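You operate a simulated robot arm through the tools that you are given. There is no shell and no other tool.

You are at the controls of a simulated robot arm. One attempt, no reset.

TASK
Press a small bearing onto the rotor with the grey sleeve.
Fine: the rotor stands in the press; slide in and guard shut before the lever; leave the lever up.
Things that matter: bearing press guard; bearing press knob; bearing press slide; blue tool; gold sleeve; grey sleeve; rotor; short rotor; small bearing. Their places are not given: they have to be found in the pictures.

It is judged by the outcome, as a careful person would: the job done as asked, and still so three seconds after it is handed in. It fails if anything else is knocked over, pushed out of place, dropped, spilled or broken.

THE ROBOT
A 6-joint arm with a two-finger gripper, fixed in place. Base frame: the origin is at the foot of the arm, x ahead of it, y to its left, z up. Readings come in cm, degrees, newtons and seconds.
Its first joint turns from -166.0 to 166.0 degrees. Payload 2.45 kg.
The tool frame sits at the grasp point between the pads (the TCP): z along the fingers, y along the line on which they close. The tips reach 2 cm beyond it. The gripper opens to 14 cm. The gripper's body begins 16.8 cm behind the TCP.
Orientation is told as [roll, pitch, yaw] about the base's x, y, z axes, in that order, counted from this pose: with the fingers straight down and closing along the base's y, the tool's x points along the base's -x, its y along +y and its z along -z.

THE INTERFACE
- The arm moves only by the tool step_arm. Its argument "increments" is a list of rows, each a list of 7 numbers: the turn, a rotation vector about the base's x, y, z in units of 180 degrees (1.0 is 180 degrees), then the shift along the base's x, y, z in units of 200 mm (1.0 is 200 mm), then the opening, from 0 (shut) to 1 (fully open). In form: [[rx, ry, rz, tx, ty, tz, fingers], ...]. A call has 1 to 20 rows; each row is the pose to reach, as a shift and turn from the pose commanded when the call began. A call with a number of a shift or a turn outside -1 to 1 is refused whole. Rows are played at 5 a second. More than 5 cm and 8.6 degrees between two rows, or a gripper value outside its range, and nothing of the call is played. A pose out of reach is approached as far as the arm can. The call stops where the force on the tool passes 60 N (or 10 N more than at its start, if that is more) or the arm is blocked; 0.2 s more then pass. The fingers move at their own pace (about 4.5 cm/s each) and stop on an object; they squeeze with about 45 N. The grip force told is the motor's: it shows also when the fingers shut on nothing. Time passes only in rows, and 0.2 s behind the last, so rows that repeat a pose let the fingers close. It gives the time, the measured TCP pose, the force on the tool (base axes), the opening and the grip force at its end, in the units of the frame above (readings bear some noise), with the torque about the TCP (base axes, N m) and any sound that the robot's microphone picked up.
- Cameras (640 x 400 px; columns grow to the right, rows downward): "scene" is fixed at [39.85, 49.97, 147.02]; the picture's right is [0.34, 0.94, 0.00], its down [0.56, -0.20, -0.80] and it looks along [-0.76, 0.27, -0.59] (base axes); focal length 214 px, centre (320, 200). "wrist" rides on the gripper at [7.8, 1.1, -20.9] in the tool frame; the picture's right is [-0.14, 0.99, 0.00], its down [-0.92, -0.13, -0.37] and it looks along [-0.36, -0.05, 0.93] (tool axes); focal length 280 px, centre (320, 200).
- get_image(camera): a new picture of that camera. No time passes.
- locate(camera, pixels): there is no depth. For up to 12 entries [column, row, z] of the newest picture of that camera ("zoom" is the newest enlarged one), the place [x, y] in the base frame at which the ray of that pixel passes the height z, good to about 0.2 cm. No time passes.
- enlarge(camera, box): a new picture of the part [left, top, right, bottom] of that camera's present view, enlarged. No time passes.
- close_job(): hands the job in; it is judged then, once.

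Unless the task says otherwise, let go and move clear before handing in.

The tools are called as name(argument=value, ...) on one line, values as JSON. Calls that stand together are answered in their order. step_arm: Moves the arm, as the interface text tells. Its arguments: {"type":"object","properties":{"increments":{"type":"array"}},"required":["increments"]} The other tools are called the same way: get_image (camera) takes a picture; locate (camera, pixels) gives the place at which the rays of pixels pass given heights; enlarge (camera, box) takes an enlarged picture of a part of a camera's view; close_job () hands the job in.

At the start:

```text
t: 0.0
eef_pos: [16.65, 52.48, 127.39]
tcp_rot: [0.0, -0.2, -0.1]
force: [-0.1, -0.5, -0.5]
torque: [-0.02, -0.01, -0.01]
width: 14.0
gripper_force: 0.1
```

scene: 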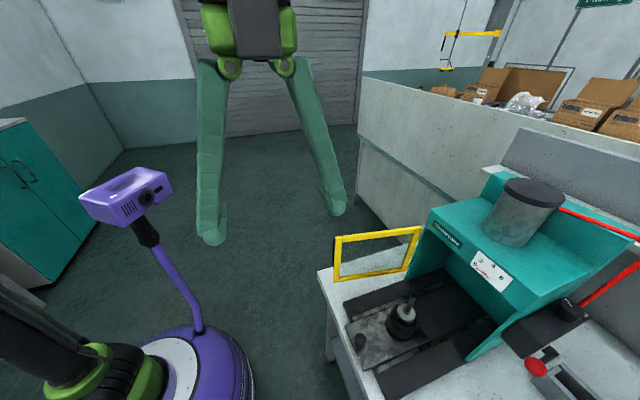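
wrist: 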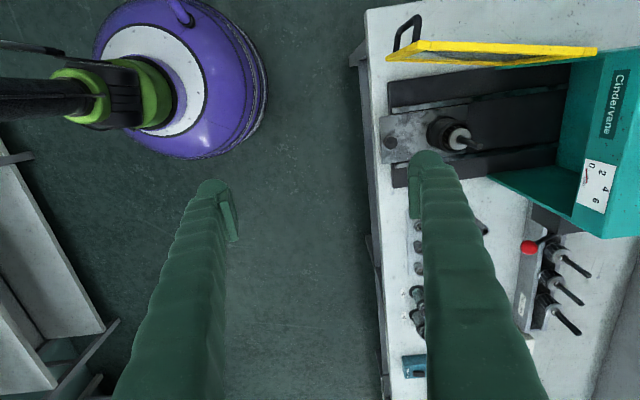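

The pictures show a teal press at the right with an open yellow guard, and a slide plate carrying a rotor-like part near scene (403,318). In the wrist view there are more parts at the lower right, around (420,290) and (555,290). I'll enlarge both views before moving.

enlarge(camera="scene", box=[320, 220, 640, 400])

enlarge(camera="wrist", box=[360, 0, 640, 200])

enlarge(camera="wrist", box=[360, 180, 640, 400])

```text
2.00 times, centred on (480, 310) of scene
```

zoom: 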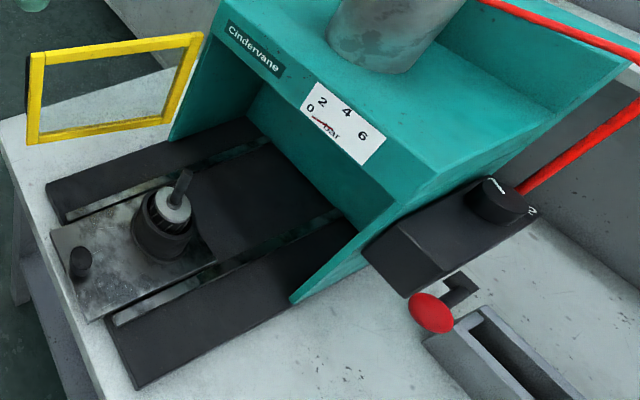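

```text
2.00 times, centred on (500, 100) of wrist
```

zoom: 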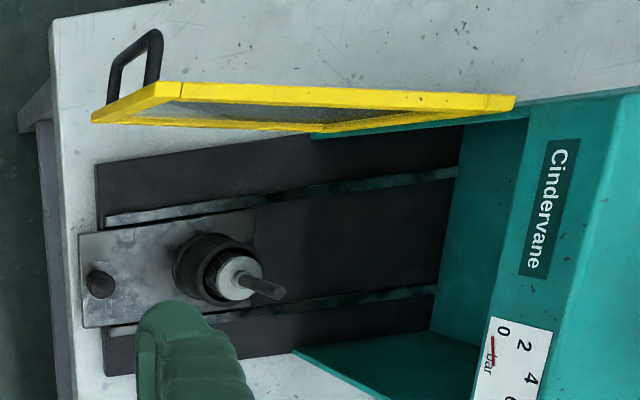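

```text
1.82 times, centred on (500, 290) of wrist
```

zoom: 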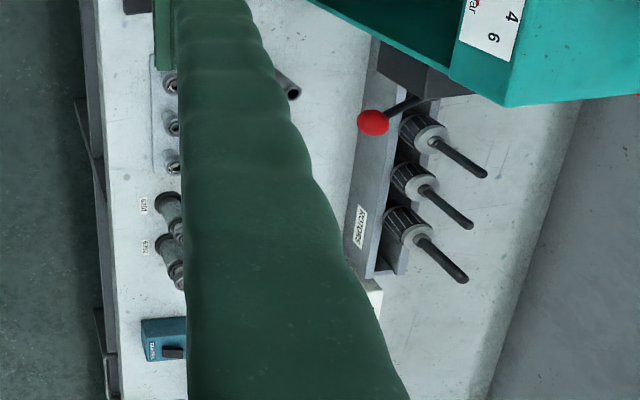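

The press already holds a rotor on its slide, and the wrist view shows a rack of rotors, several sleeves and a blue tool. I don't know the bench height yet, so I'll triangulate the slide's peg at wrist (390,142) and scene (360,342), trying several heights.

locate(camera="wrist", pixels=[[390, 142, 60], [390, 142, 70], [390, 142, 80], [390, 142, 90], [390, 142, 100], [529, 247, 80], [529, 247, 90], [529, 247, 100]])

locate(camera="scene", pixels=[[360, 342, 60], [360, 342, 70], [360, 342, 80], [360, 342, 90], [360, 342, 100], [536, 366, 80], [536, 366, 90], [536, 366, 100]])

```text
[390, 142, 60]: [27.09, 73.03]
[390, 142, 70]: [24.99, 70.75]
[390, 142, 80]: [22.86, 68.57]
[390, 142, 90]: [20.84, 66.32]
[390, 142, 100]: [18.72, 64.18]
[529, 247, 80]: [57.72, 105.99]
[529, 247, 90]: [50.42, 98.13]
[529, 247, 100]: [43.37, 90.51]
```

```text
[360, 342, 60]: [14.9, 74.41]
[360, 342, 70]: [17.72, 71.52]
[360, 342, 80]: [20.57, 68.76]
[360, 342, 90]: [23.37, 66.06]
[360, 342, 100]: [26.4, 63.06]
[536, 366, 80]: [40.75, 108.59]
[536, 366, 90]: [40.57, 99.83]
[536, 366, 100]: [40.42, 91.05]
```

The two views agree on the peg at about (21.9, 67.4, 85) and put the red ball near (40.4, 87.5, 104). The right finger hides the row of parts, so I'll shift the arm sideways at this safe height for a clearer look.

step_arm(increments=[[0, 0, 0, 0.0, 0.2, 0, 1], [0, 0, 0, 0.1, 0.4, 0, 1], [0, 0, 0, 0.2, 0.6, 0, 1], [0, 0, 0, 0.3, 0.7, 0, 1]])

get_image(camera="wrist")

get_image(camera="scene")

```text
t: 1.0
eef_pos: [22.4, 66.18, 127.48]
tcp_rot: [0.2, -0.1, 0.0]
force: [-1.0, -0.1, 0.7]
torque: [0.07, -0.02, 0.01]
width: 14.0
gripper_force: 0.1
```

```text
taken
```

wrist: 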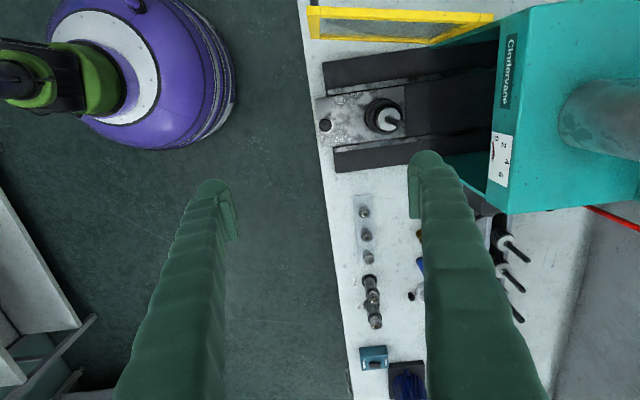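

```text
taken
```

scene: 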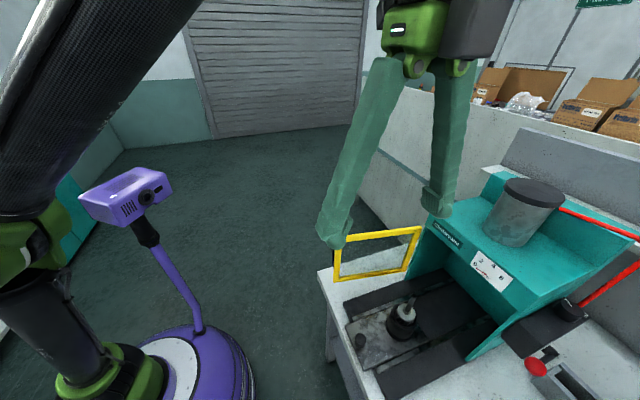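

The row of parts at wrist (365,210)–(375,320), the blue tool at (375,357) and other items near (418,270) are now visible. I'll enlarge them.

enlarge(camera="wrist", box=[330, 180, 450, 290])

enlarge(camera="wrist", box=[340, 255, 450, 400])

enlarge(camera="wrist", box=[300, 60, 450, 180])

```text
3.64 times, centred on (390, 235) of wrist
```

zoom: 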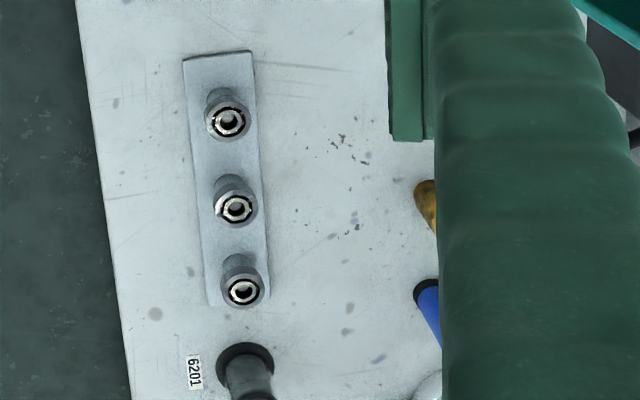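

```text
2.76 times, centred on (395, 328) of wrist
```

zoom: 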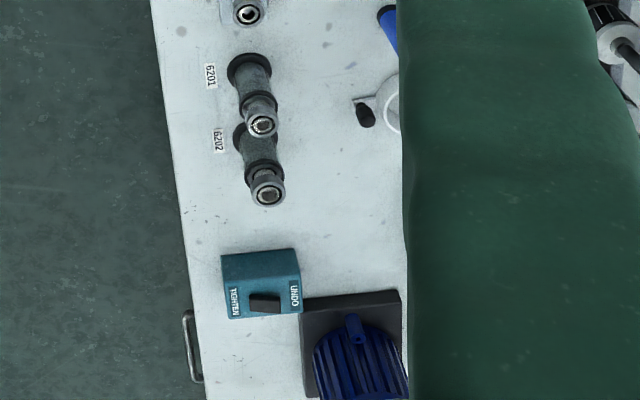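

```text
3.33 times, centred on (375, 120) of wrist
```

zoom: 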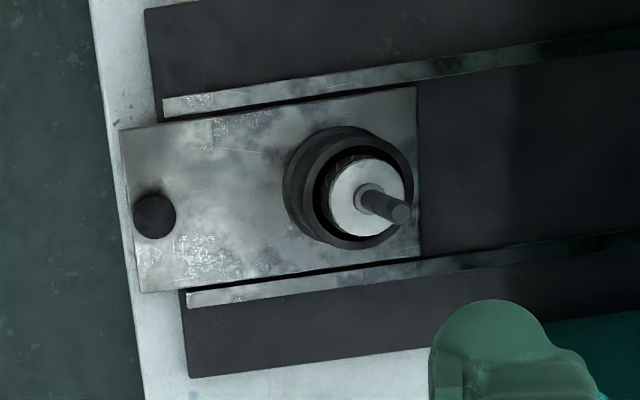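

On the bench I can see a plate with three posts, two bearing towers labelled 6201 and 6202, a TIGHTEN/UNDO box and a finned blue motor. Gold and blue items are partly hidden at wrist (418,268), so I'll move further along to reveal them.

step_arm(increments=[[0, 0, 0, 0.1, 0.15, 0, 1], [0, 0, 0, 0.2, 0.3, 0, 1], [0, 0, 0, 0.3, 0.45, 0, 1], [0, 0, 0, 0.4, 0.6, 0, 1], [0, 0, 0, 0.5, 0.7, 0, 1]])

get_image(camera="wrist")

get_image(camera="scene")

```text
t: 2.2
eef_pos: [31.01, 76.71, 124.29]
tcp_rot: [0.1, -0.1, 0.1]
force: [-0.3, -0.2, -0.1]
torque: [-0.03, 0.02, 0.0]
width: 14.03
gripper_force: 0.2
out of reach, approached as far as the arm can: row 3, 4, 5
```

```text
taken
```

wrist: 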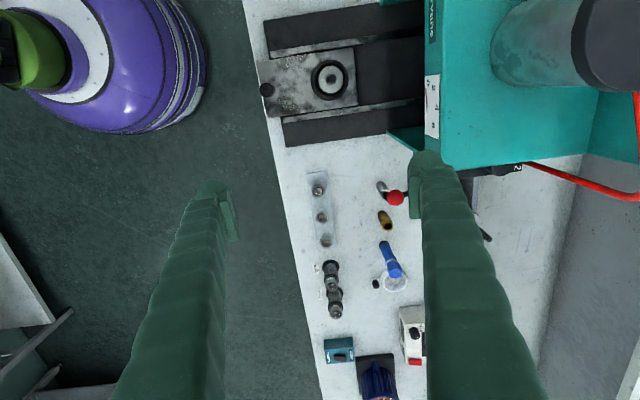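

```text
taken
```

scene: 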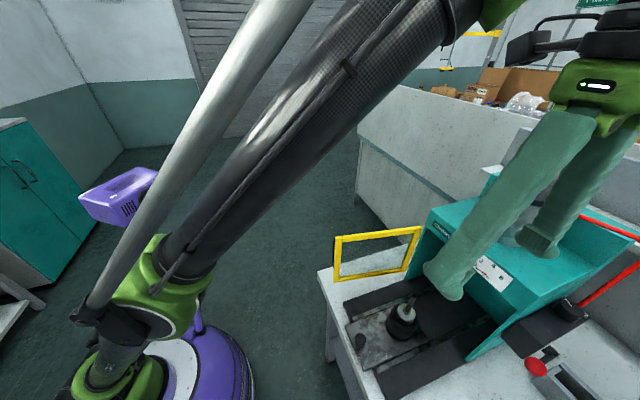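

enlarge(camera="wrist", box=[290, 160, 430, 260])

enlarge(camera="wrist", box=[300, 230, 430, 400])

enlarge(camera="wrist", box=[250, 0, 450, 150])

enlarge(camera="wrist", box=[440, 120, 640, 300])

```text
4.00 times, centred on (360, 210) of wrist
```

zoom: 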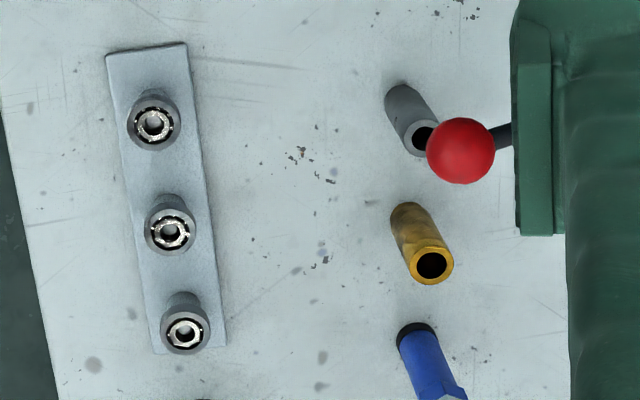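

```text
2.35 times, centred on (365, 315) of wrist
```

zoom: 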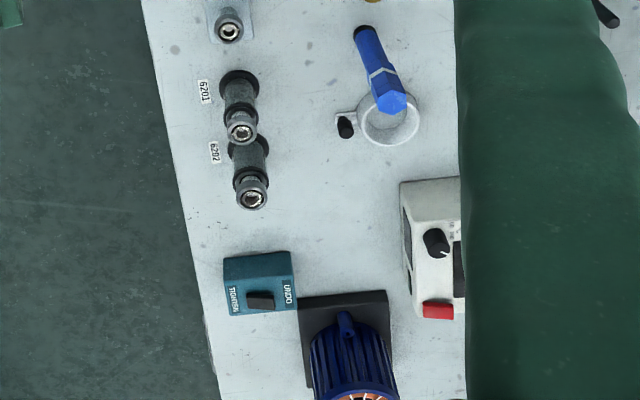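

```text
2.67 times, centred on (350, 75) of wrist
```

zoom: 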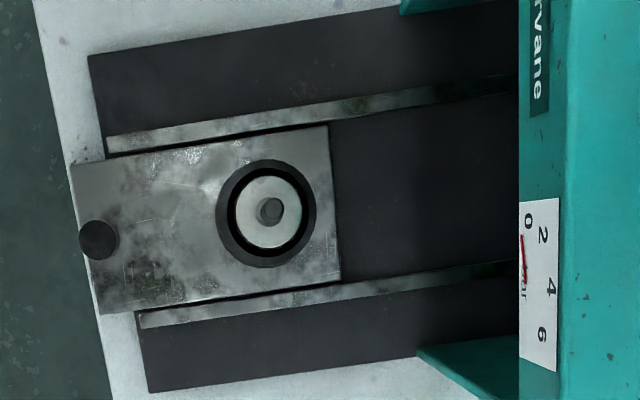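

```text
2.22 times, centred on (540, 210) of wrist
```

zoom: 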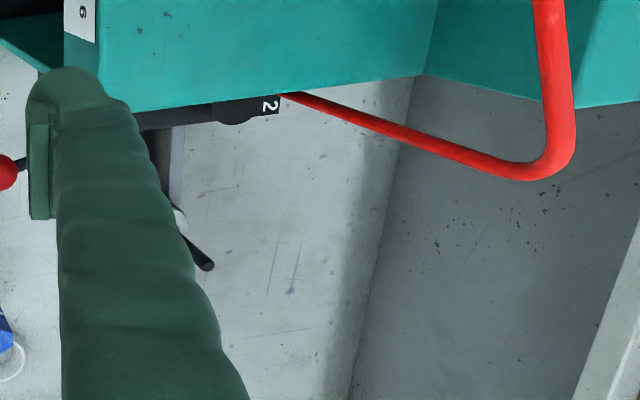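

The sleeves are visible: grey at wrist (382,187) beside the red lever ball, gold at (385,221). There are three bearings on posts, and the knob is marked "2". I'll enlarge the gauge, knob and lever area in the scene view.

enlarge(camera="scene", box=[460, 240, 640, 400])

enlarge(camera="scene", box=[540, 280, 620, 330])

enlarge(camera="wrist", box=[415, 70, 455, 145])

enlarge(camera="wrist", box=[310, 255, 360, 325])

```text
2.50 times, centred on (550, 320) of scene
```

zoom: 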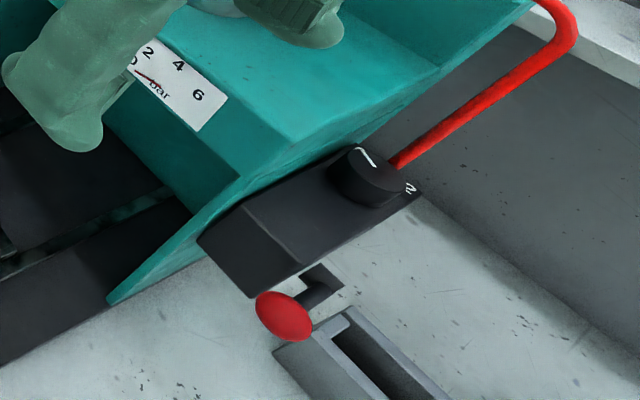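

```text
8.00 times, centred on (580, 305) of scene
```

zoom: 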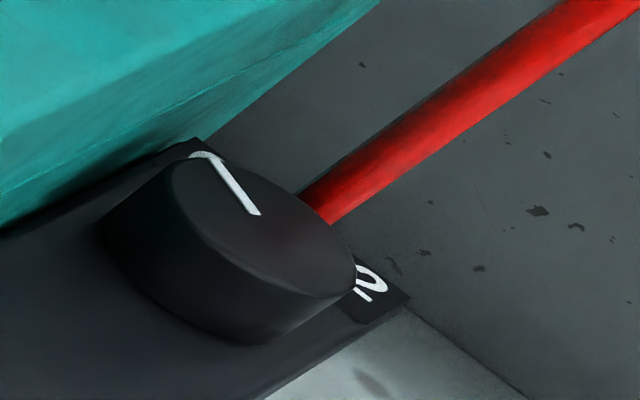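

```text
5.33 times, centred on (435, 108) of wrist
```

zoom: 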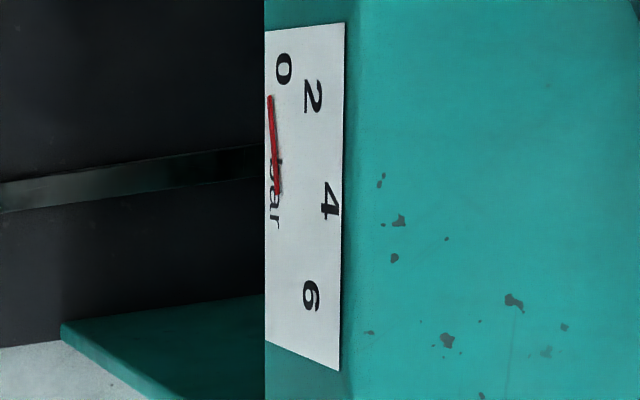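

```text
5.71 times, centred on (335, 290) of wrist
```

zoom: 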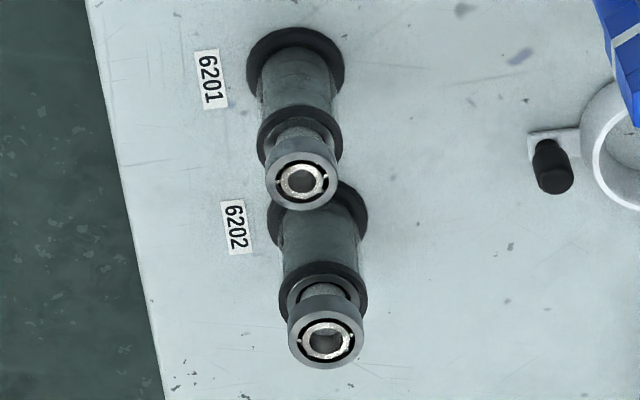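

The knob sits at the far right of the press, and the tower labels 6201 and 6202 are readable. I'll locate the key items at likely heights to plan closer views.

locate(camera="wrist", pixels=[[318.75, 190.75, 84], [322.5, 217.5, 84], [326, 242.5, 84], [332, 286, 86], [336, 312, 86], [395, 196, 104], [388, 195, 88], [388, 226, 88], [329, 79, 90], [267, 89, 85], [394, 270, 95]])

step_arm(increments=[[0, 0, 0, 0, -0.05, -0.2, 1], [0, 0, 0, 0, -0.1, -0.4, 1], [0, 0, 0, 0, -0.15, -0.55, 1]])

get_image(camera="wrist")

```text
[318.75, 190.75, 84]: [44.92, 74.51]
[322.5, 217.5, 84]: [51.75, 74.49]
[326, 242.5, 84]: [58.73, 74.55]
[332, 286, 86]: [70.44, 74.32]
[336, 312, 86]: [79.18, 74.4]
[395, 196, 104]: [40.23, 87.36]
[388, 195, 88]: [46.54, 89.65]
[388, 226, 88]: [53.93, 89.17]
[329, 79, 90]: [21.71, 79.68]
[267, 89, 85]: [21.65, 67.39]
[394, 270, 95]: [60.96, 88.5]
```

```text
t: 3.0
eef_pos: [31.16, 73.74, 112.93]
tcp_rot: [0.2, -0.1, 0.0]
force: [-1.0, 1.2, -0.6]
torque: [0.0, 0.0, -0.05]
width: 14.0
gripper_force: 0.1
```

```text
taken
```

wrist: 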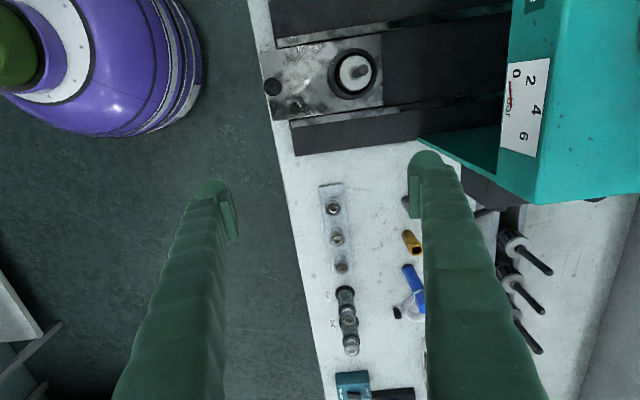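

The camera is closer now. I'll enlarge the bearings, towers, sleeves and press slide to identify each one.

enlarge(camera="wrist", box=[300, 180, 380, 280])

enlarge(camera="wrist", box=[310, 280, 380, 370])

enlarge(camera="wrist", box=[380, 180, 440, 330])

enlarge(camera="wrist", box=[250, 20, 400, 130])

enlarge(camera="wrist", box=[480, 40, 580, 160])

enlarge(camera="wrist", box=[460, 200, 570, 370])

```text
4.00 times, centred on (340, 230) of wrist
```

zoom: 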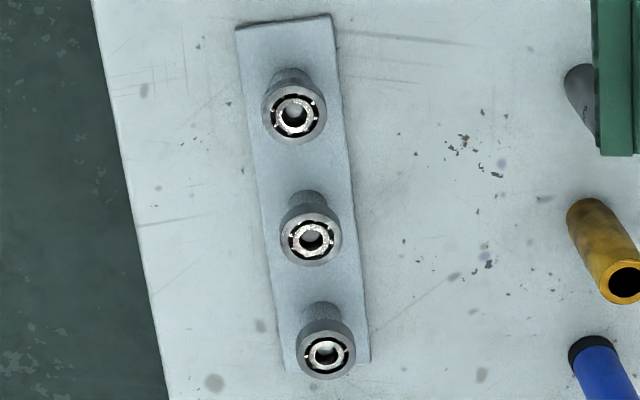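

```text
4.44 times, centred on (345, 325) of wrist
```

zoom: 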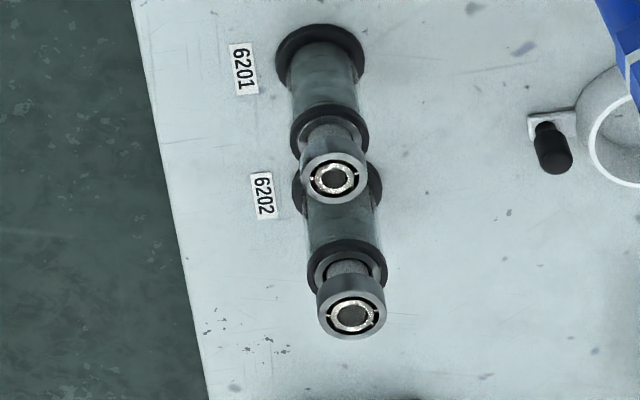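

```text
2.67 times, centred on (410, 255) of wrist
```

zoom: 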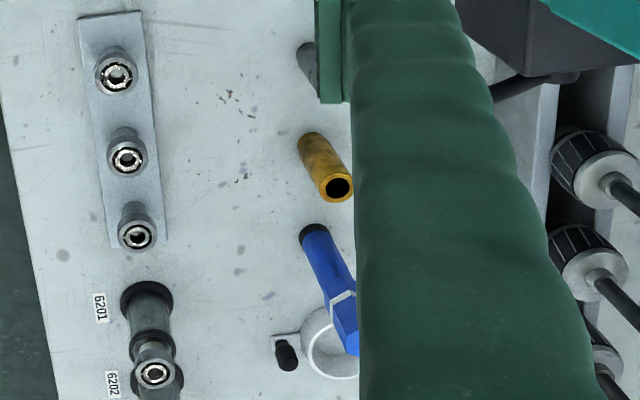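

```text
3.64 times, centred on (325, 75) of wrist
```

zoom: 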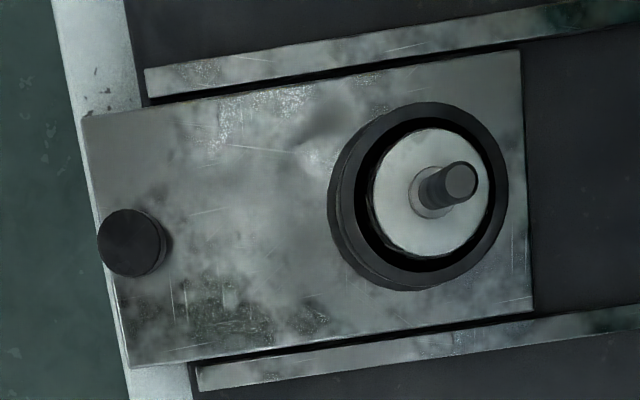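

```text
3.33 times, centred on (530, 100) of wrist
```

zoom: 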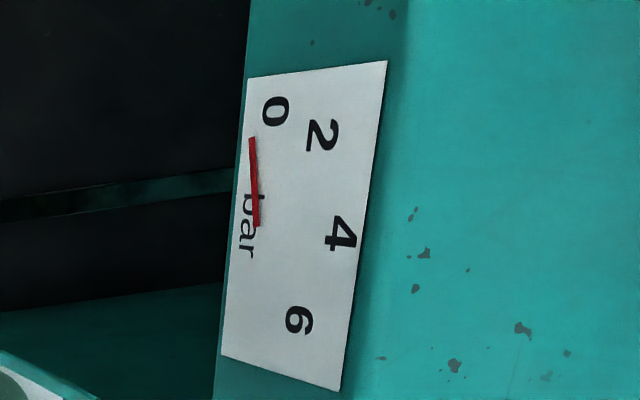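

```text
2.35 times, centred on (515, 285) of wrist
```

zoom: 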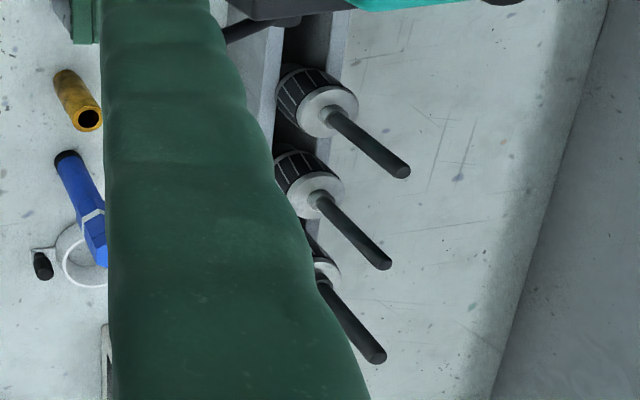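

The three tray bearings measure about 3.1 cm across, which matches the 6201 size. The 6201 and 6202 towers stand at about 101 cm, beyond reach. Next I'll move back from the press and yaw the gripper 90° to look at the press's knob, lever and guard from the front.

step_arm(increments=[[0, 0, 0, 0, -0.2, 0, 1], [0, 0, 0.045, 0.03, -0.4, 0.05, 1], [0, 0, 0.09, 0.06, -0.5, 0.1, 1], [0, 0, 0.135, 0.1, -0.55, 0.15, 1], [0, 0, 0.18, 0.13, -0.55, 0.15, 1], [0, 0, 0.225, 0.16, -0.55, 0.15, 1], [0, 0, 0.27, 0.2, -0.55, 0.15, 1], [0, 0, 0.315, 0.2, -0.55, 0.15, 1], [0, 0, 0.36, 0.2, -0.55, 0.15, 1], [0, 0, 0.405, 0.2, -0.55, 0.15, 1], [0, 0, 0.45, 0.2, -0.55, 0.15, 1], [0, 0, 0.5, 0.2, -0.55, 0.15, 1]])

get_image(camera="wrist")

get_image(camera="scene")

```text
refused: row 12 steps farther than a row can; nothing moved
```

```text
taken
```

wrist: 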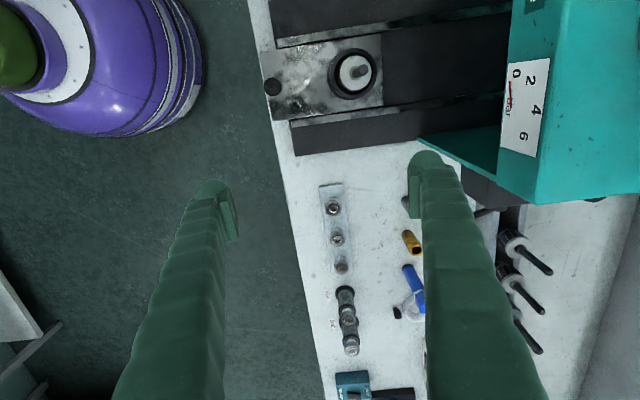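

```text
taken
```

scene: 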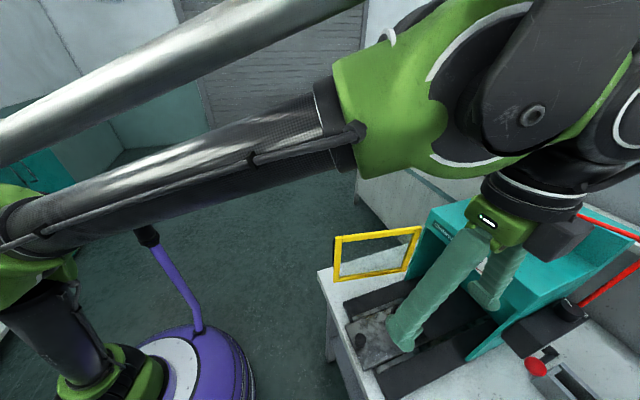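

The call was refused because row 12 turned too far in one step, so nothing moved. I'll send it again with even turn steps.

step_arm(increments=[[0, 0, 0, 0, -0.2, 0, 1], [0, 0, 0.045, 0.03, -0.4, 0.05, 1], [0, 0, 0.09, 0.06, -0.5, 0.1, 1], [0, 0, 0.135, 0.1, -0.55, 0.15, 1], [0, 0, 0.18, 0.13, -0.55, 0.15, 1], [0, 0, 0.225, 0.16, -0.55, 0.15, 1], [0, 0, 0.27, 0.2, -0.55, 0.15, 1], [0, 0, 0.315, 0.2, -0.55, 0.15, 1], [0, 0, 0.36, 0.2, -0.55, 0.15, 1], [0, 0, 0.405, 0.2, -0.55, 0.15, 1], [0, 0, 0.45, 0.2, -0.55, 0.15, 1], [0, 0, 0.495, 0.2, -0.55, 0.15, 1], [0, 0, 0.5, 0.2, -0.55, 0.15, 1]])

get_image(camera="wrist")

get_image(camera="scene")

```text
t: 5.8
eef_pos: [34.91, 63.05, 116.31]
tcp_rot: [0.1, 0.0, 90.0]
force: [-0.4, 1.1, -1.0]
torque: [-0.02, 0.02, -0.01]
width: 14.0
gripper_force: 0.0
```

```text
taken
```

wrist: 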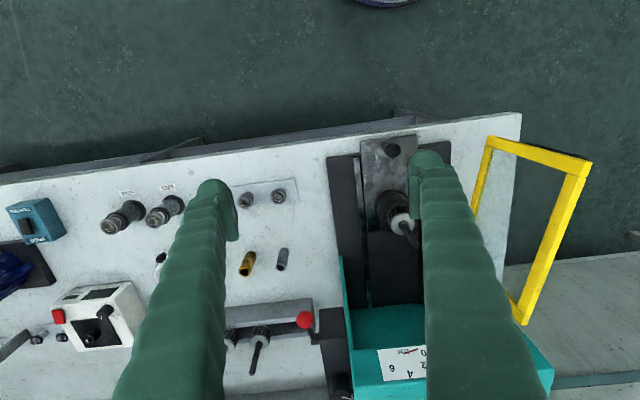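

```text
taken
```

scene: 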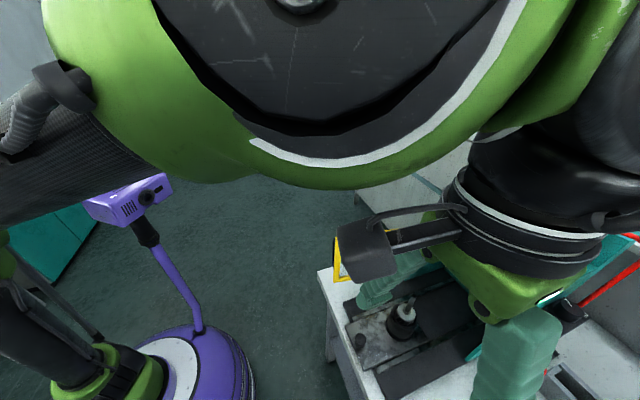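

This view shows the whole bench: grey sleeve at wrist (283,259), gold sleeve at (248,263), red ball at (305,320) and the open guard at (535,200). I'll enlarge these.

enlarge(camera="wrist", box=[220, 270, 420, 400])

enlarge(camera="wrist", box=[215, 170, 315, 280])

enlarge(camera="wrist", box=[440, 110, 620, 340])

enlarge(camera="wrist", box=[320, 120, 460, 300])

enlarge(camera="wrist", box=[30, 170, 210, 370])

```text
3.08 times, centred on (320, 335) of wrist
```

zoom: 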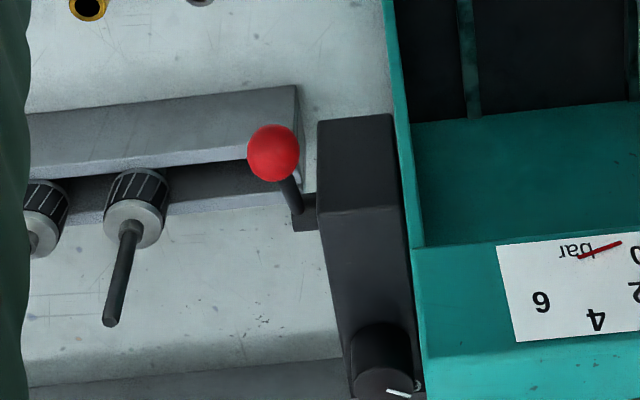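

```text
3.64 times, centred on (265, 225) of wrist
```

zoom: 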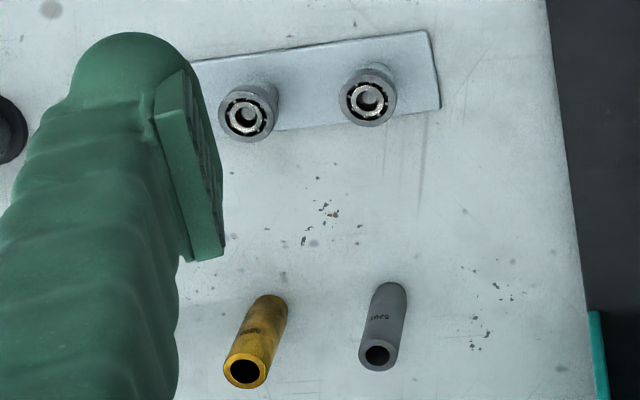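

```text
1.74 times, centred on (530, 225) of wrist
```

zoom: 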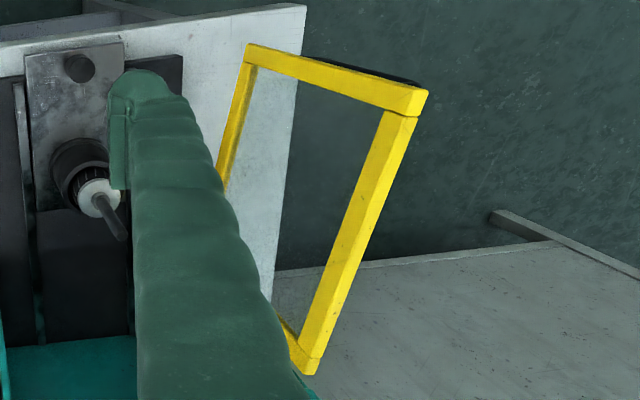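

```text
2.22 times, centred on (390, 210) of wrist
```

zoom: 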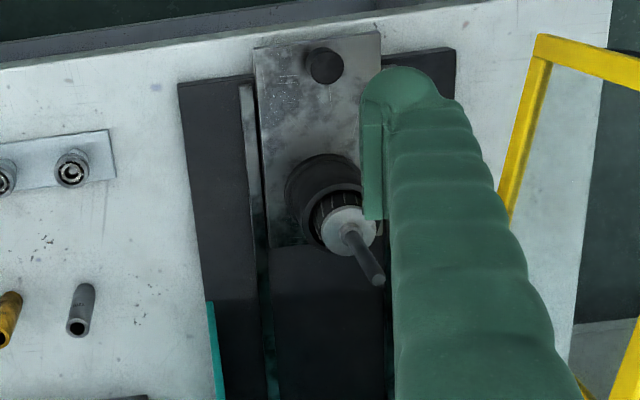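

```text
2.00 times, centred on (120, 270) of wrist
```

zoom: 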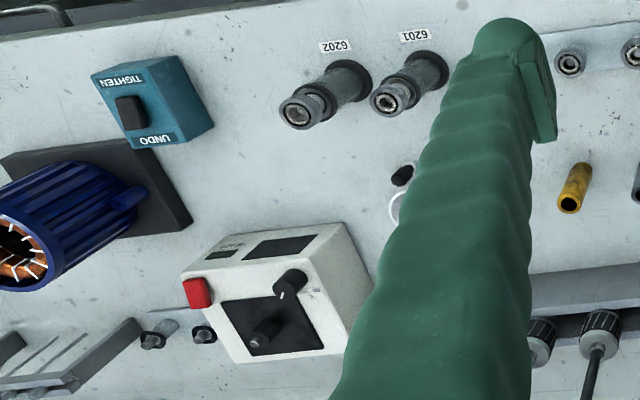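

The grey sleeve carries a stamped number, and the press side box holds the lever with its red ball plus a knob with a white pointer. I'll tilt the gripper about 25° towards the press to see the knob scale and lever better.

step_arm(increments=[[0.04, 0, 0, 0, 0, 0.05, 1], [0.08, 0, 0, 0, 0, 0.1, 1], [0.12, 0, 0, 0, 0, 0.15, 1], [0.15, 0, 0, 0, 0, 0.2, 1]])

get_image(camera="wrist")

enlarge(camera="wrist", box=[250, 200, 410, 330])

```text
t: 6.8
eef_pos: [34.89, 63.05, 120.38]
tcp_rot: [0.3, -27.1, 89.9]
force: [-0.3, 0.2, -1.7]
torque: [0.0, 0.0, 0.0]
width: 13.96
gripper_force: 0.1
```

```text
taken
```

wrist: 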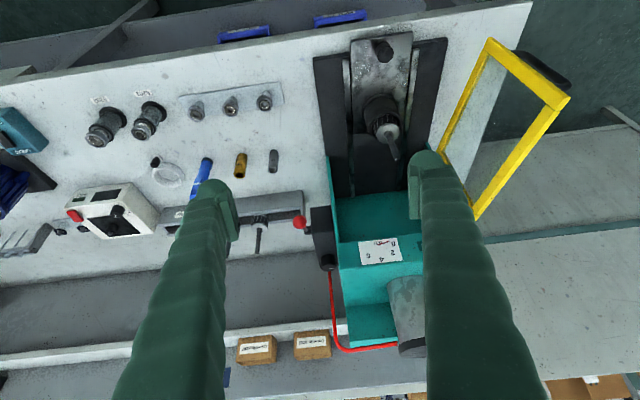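

```text
3.08 times, centred on (330, 265) of wrist
```

zoom: 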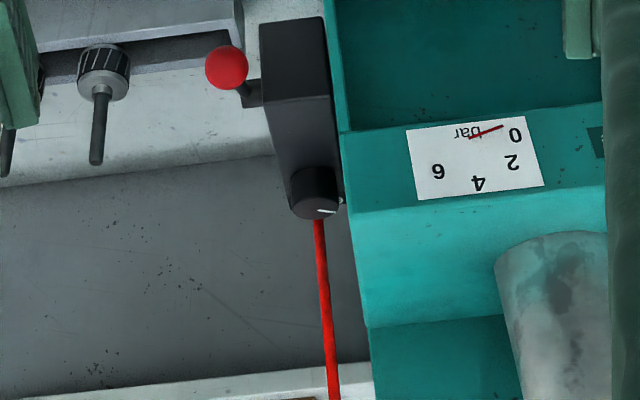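

enlarge(camera="wrist", box=[305, 240, 355, 275])

enlarge(camera="wrist", box=[355, 230, 415, 275])

enlarge(camera="wrist", box=[220, 60, 300, 180])

enlarge(camera="wrist", box=[330, 20, 440, 190])

```text
11.43 times, centred on (330, 258) of wrist
```

zoom: 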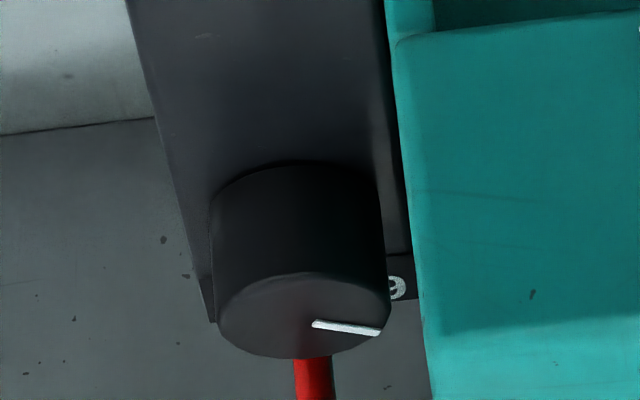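

```text
8.89 times, centred on (385, 252) of wrist
```

zoom: 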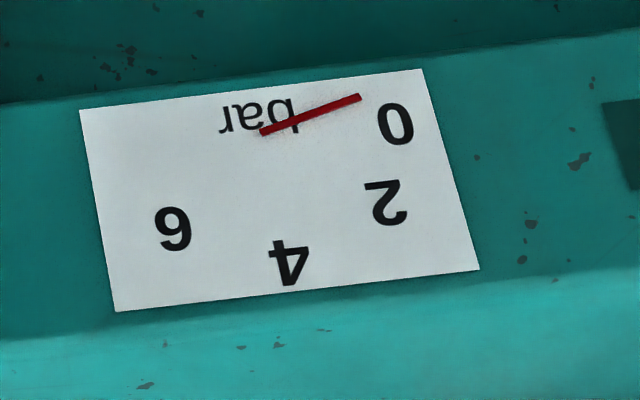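

```text
3.33 times, centred on (260, 120) of wrist
```

zoom: 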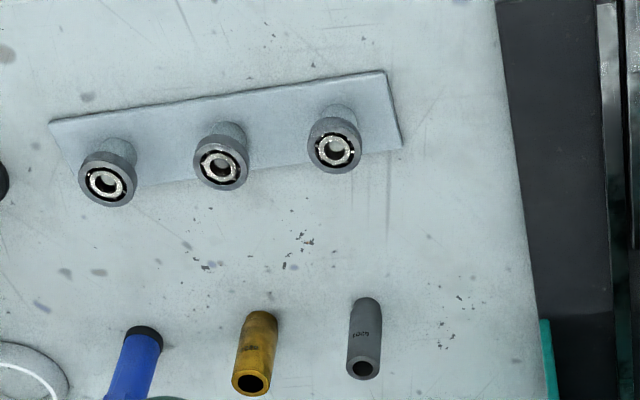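

```text
2.35 times, centred on (385, 105) of wrist
```

zoom: 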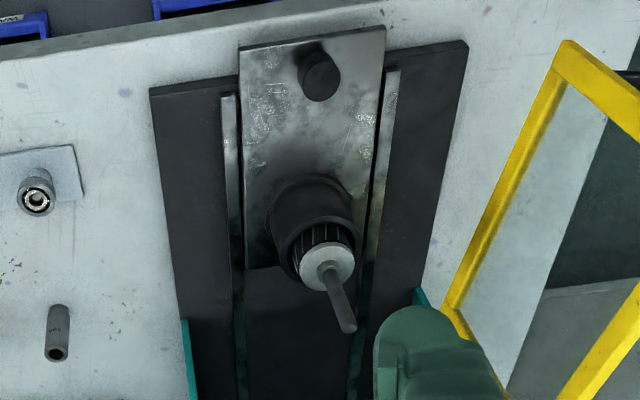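

The knob sits near (37, 103, 105), and the lever runs from about (40, 95, 101) to its ball at (40.5, 87.4, 104). The guard hinge is near (9, 91), with its free end near (5, 67). I'll refine the positions of the sleeves, bearings and rotor with locate from this tilted view.

locate(camera="wrist", pixels=[[272.9, 170.75, 85.3], [274.4, 151.5, 78], [239.8, 175.0, 85.3], [263.8, 104.7, 84], [230, 107, 84], [195.8, 112, 84], [396.5, 159.5, 98.6], [387.1, 132.7, 91.2], [300, 222, 104], [383, 50, 85], [329, 262, 105], [385, 252, 111]])

enlarge(camera="wrist", box=[170, 80, 290, 200])

```text
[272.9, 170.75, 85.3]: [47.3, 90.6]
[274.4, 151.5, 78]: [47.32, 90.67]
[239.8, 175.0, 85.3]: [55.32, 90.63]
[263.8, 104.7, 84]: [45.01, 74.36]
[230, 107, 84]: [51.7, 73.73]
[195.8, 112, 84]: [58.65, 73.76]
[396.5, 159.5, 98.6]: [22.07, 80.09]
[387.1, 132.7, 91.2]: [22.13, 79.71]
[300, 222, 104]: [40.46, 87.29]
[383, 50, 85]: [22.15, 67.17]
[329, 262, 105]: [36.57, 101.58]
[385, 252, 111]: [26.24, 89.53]
```

```text
3.33 times, centred on (230, 140) of wrist
```

zoom: 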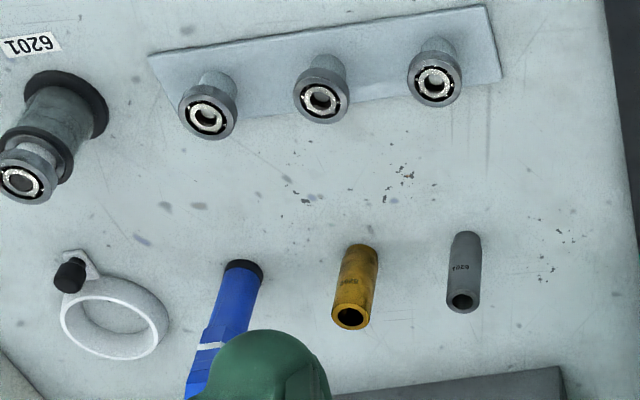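

The grey sleeve is at (47.3, 90.6), standing upright from 78 to 85.3 cm. The nearest bearing is at (45.0, 74.4), and the rotor shaft tip is at (22.1, 80.1, 98.6). I'll level the gripper above the nearest bearing for a close look.

step_arm(increments=[[-0.04, 0, 0, 0.12, 0.1, -0.1, 0.8], [-0.08, 0, 0, 0.25, 0.25, -0.25, 0.7], [-0.12, 0, 0, 0.4, 0.4, -0.4, 0.6], [-0.15, 0, 0, 0.5, 0.52, -0.6, 0.5], [-0.15, 0, 0, 0.505, 0.565, -0.8, 0.45], [-0.15, 0, 0, 0.505, 0.565, -0.92, 0.4]])

get_image(camera="wrist")

get_image(camera="scene")

```text
refused: row 3 steps farther than a row can; nothing moved
```

```text
taken
```

wrist: 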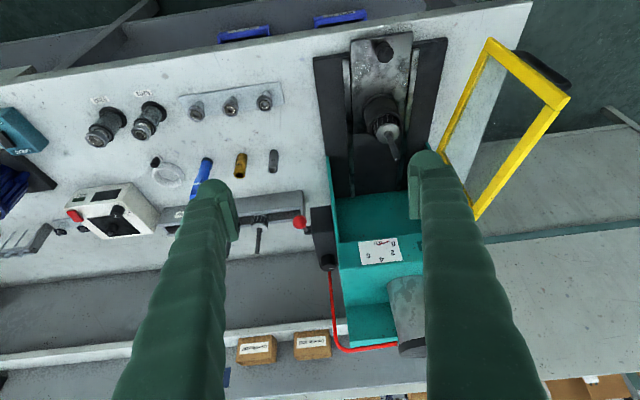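

```text
taken
```

scene: 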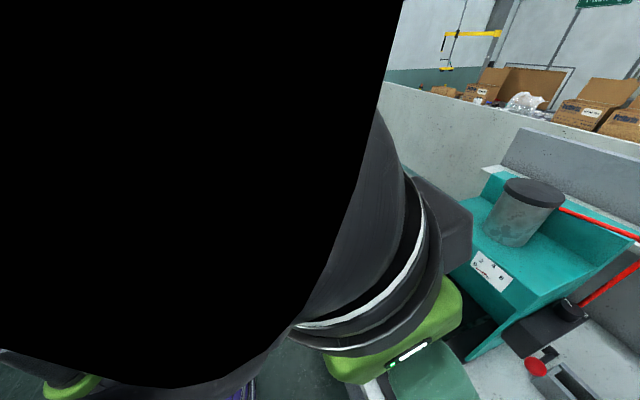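

The call was refused because row 3 exceeded the step limit, so nothing moved. I'll resend with smaller steps.

step_arm(increments=[[-0.04, 0, 0, 0.1, 0.1, -0.1, 0.8], [-0.08, 0, 0, 0.2, 0.2, -0.22, 0.7], [-0.12, 0, 0, 0.3, 0.32, -0.35, 0.6], [-0.15, 0, 0, 0.4, 0.44, -0.48, 0.5], [-0.15, 0, 0, 0.5, 0.54, -0.62, 0.45], [-0.15, 0, 0, 0.505, 0.565, -0.8, 0.4], [-0.15, 0, 0, 0.505, 0.565, -0.92, 0.4]])

get_image(camera="wrist")

get_image(camera="scene")

```text
t: 8.4
eef_pos: [45.04, 74.36, 101.84]
tcp_rot: [0.1, -0.1, 90.0]
force: [-0.2, 0.2, -0.5]
torque: [0.0, 0.01, 0.01]
width: 5.6
gripper_force: 0.1
```

```text
taken
```

wrist: 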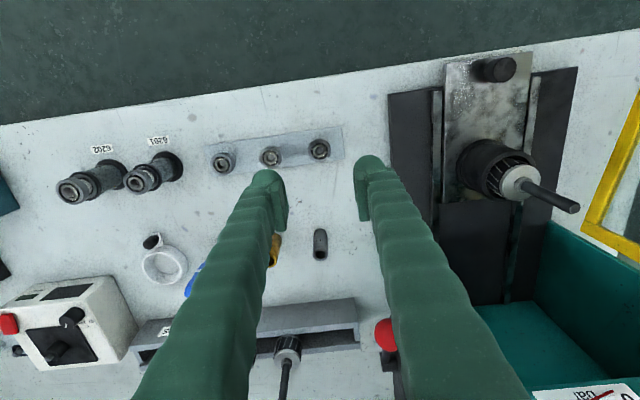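

```text
taken
```

scene: 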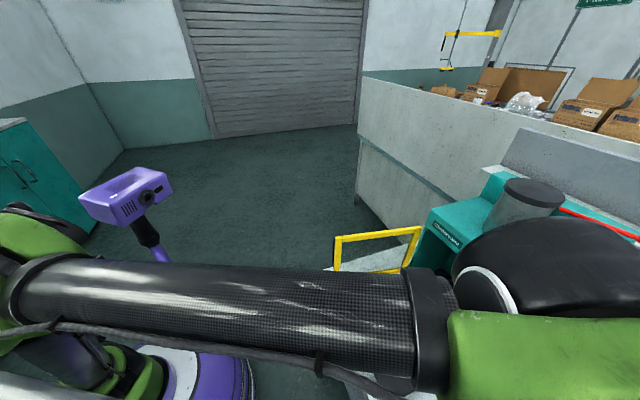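

The gripper is above the first bearing, seen at wrist (319,149). I'll enlarge it to fix its exact centre and height, and look at the rotor too.

enlarge(camera="wrist", box=[290, 120, 350, 180])

enlarge(camera="wrist", box=[420, 40, 620, 260])

enlarge(camera="wrist", box=[290, 210, 350, 280])

locate(camera="wrist", pixels=[[319, 149, 84], [319, 149, 83], [319, 149, 85], [497, 69, 85], [575, 208, 98.6], [320, 236, 85.3]])

```text
6.67 times, centred on (320, 150) of wrist
```

zoom: 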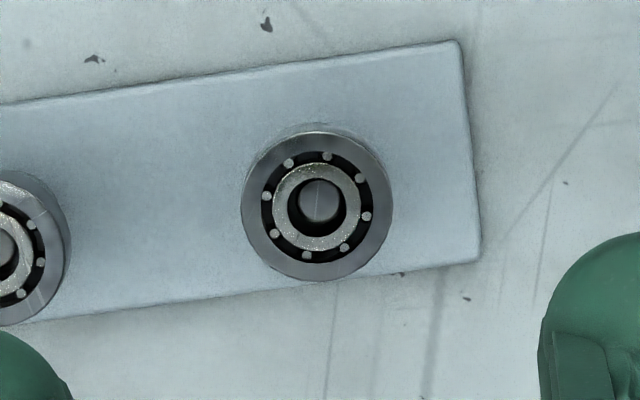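

```text
1.82 times, centred on (520, 150) of wrist
```

zoom: 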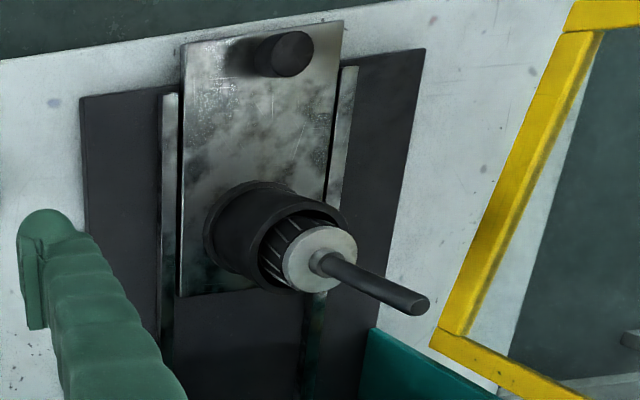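

```text
5.71 times, centred on (320, 245) of wrist
```

zoom: 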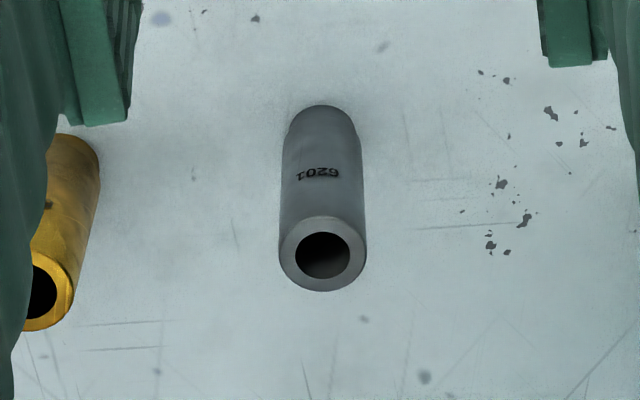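

```text
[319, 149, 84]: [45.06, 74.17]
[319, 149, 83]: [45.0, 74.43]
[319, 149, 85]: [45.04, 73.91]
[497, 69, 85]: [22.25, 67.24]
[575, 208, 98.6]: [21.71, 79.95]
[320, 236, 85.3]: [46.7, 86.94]
```

The grey sleeve is stamped 6201, and the tray bearing is about 3.1 cm across with a 1.2 cm bore. Its centre is at (45.05, 74.4), top at about 83.9 cm. I'll descend straight to it with the fingers at 5 cm and check before closing.

step_arm(increments=[[0, 0, 0, 0, 0.0, -0.2, 0.36], [0, 0, 0, 0, 0.0, -0.4, 0.36], [0, 0, 0, 0, 0.0, -0.6, 0.36], [0, 0, 0, 0, 0.0, -0.8, 0.36]])

get_image(camera="wrist")

```text
t: 9.4
eef_pos: [45.15, 73.89, 85.64]
tcp_rot: [0.1, 0.0, 90.0]
force: [1.1, 0.1, 0.1]
torque: [0.05, -0.03, 0.0]
width: 5.04
gripper_force: 0.1
```

```text
taken
```

wrist: 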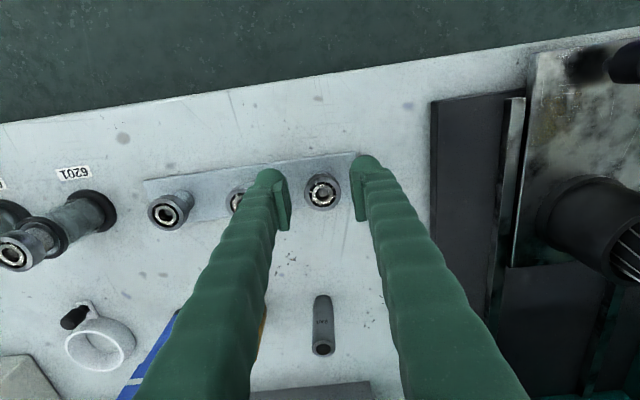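

The bearing shows at wrist (322,191), about 0.4 cm towards +y of the finger centre, because the arm reads y=73.89. I'll hold briefly to see whether it settles, then go down the rest.

step_arm(increments=[[0, 0, 0, 0, 0, 0, 0.36], [0, 0, 0, 0, 0, 0, 0.36]])

```text
t: 10.0
eef_pos: [45.2, 73.94, 85.8]
tcp_rot: [0.1, -0.2, 89.9]
force: [0.4, -0.9, -0.2]
torque: [-0.01, -0.03, -0.02]
width: 5.07
gripper_force: 0.1
```

It has settled at (45.2, 73.94, 85.8), so I'll correct by -0.15 cm in x and +0.45 cm in y. Then I'll descend 2.4 cm and look again before closing.

step_arm(increments=[[0, 0, 0, -0.0075, 0.0225, 0, 0.36], [0, 0, 0, -0.0075, 0.0225, -0.06, 0.36], [0, 0, 0, -0.0075, 0.0225, -0.12, 0.36], [0, 0, 0, -0.0075, 0.0225, -0.12, 0.36]])

get_image(camera="wrist")

enlarge(camera="wrist", box=[260, 140, 380, 240])

```text
t: 11.0
eef_pos: [44.9, 74.69, 83.4]
tcp_rot: [0.1, -0.1, 90.0]
force: [-0.3, 0.0, 0.8]
torque: [0.01, -0.02, -0.04]
width: 5.06
gripper_force: 0.0
```

```text
taken
```

wrist: 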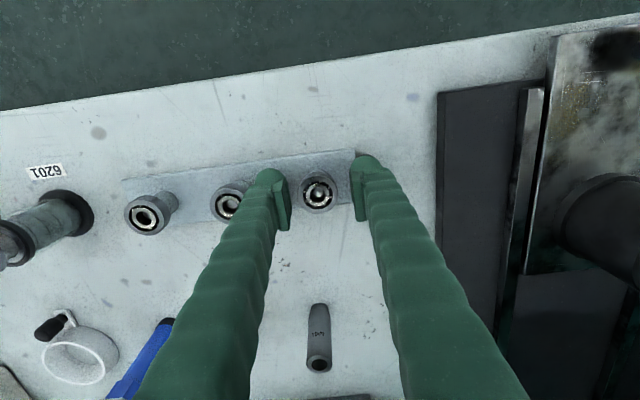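

```text
4.00 times, centred on (320, 190) of wrist
```

zoom: 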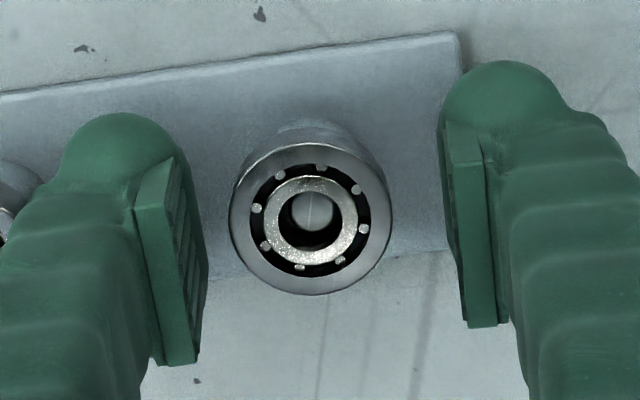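

The bearing is centred between the pads at wrist (318,194), within 0.2 cm. I'll nudge +0.15 cm in x and close on it.

step_arm(increments=[[0, 0, 0, 0.0075, 0, 0, 0.36], [0, 0, 0, 0.0075, 0, 0, 0.2], [0, 0, 0, 0.0075, 0, 0, 0.15], [0, 0, 0, 0.0075, 0, 0, 0.15], [0, 0, 0, 0.0075, 0, 0, 0.15]])

enlarge(camera="wrist", box=[260, 140, 380, 240])

```text
t: 12.2
eef_pos: [44.99, 74.69, 83.39]
tcp_rot: [0.1, -0.1, 90.0]
force: [0.1, -0.5, 0.6]
torque: [0.01, -0.01, 0.0]
width: 2.62
gripper_force: 45.1
```

```text
4.00 times, centred on (320, 190) of wrist
```

zoom: 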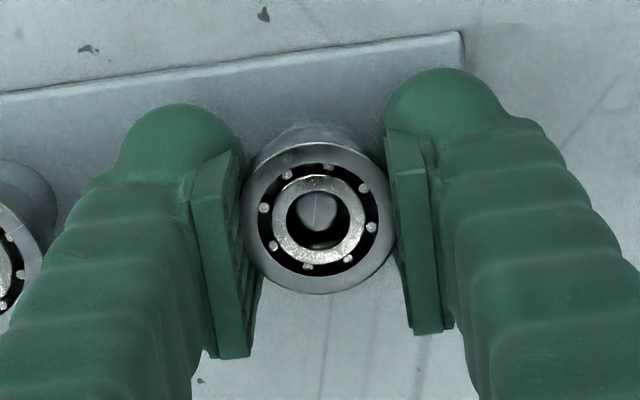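

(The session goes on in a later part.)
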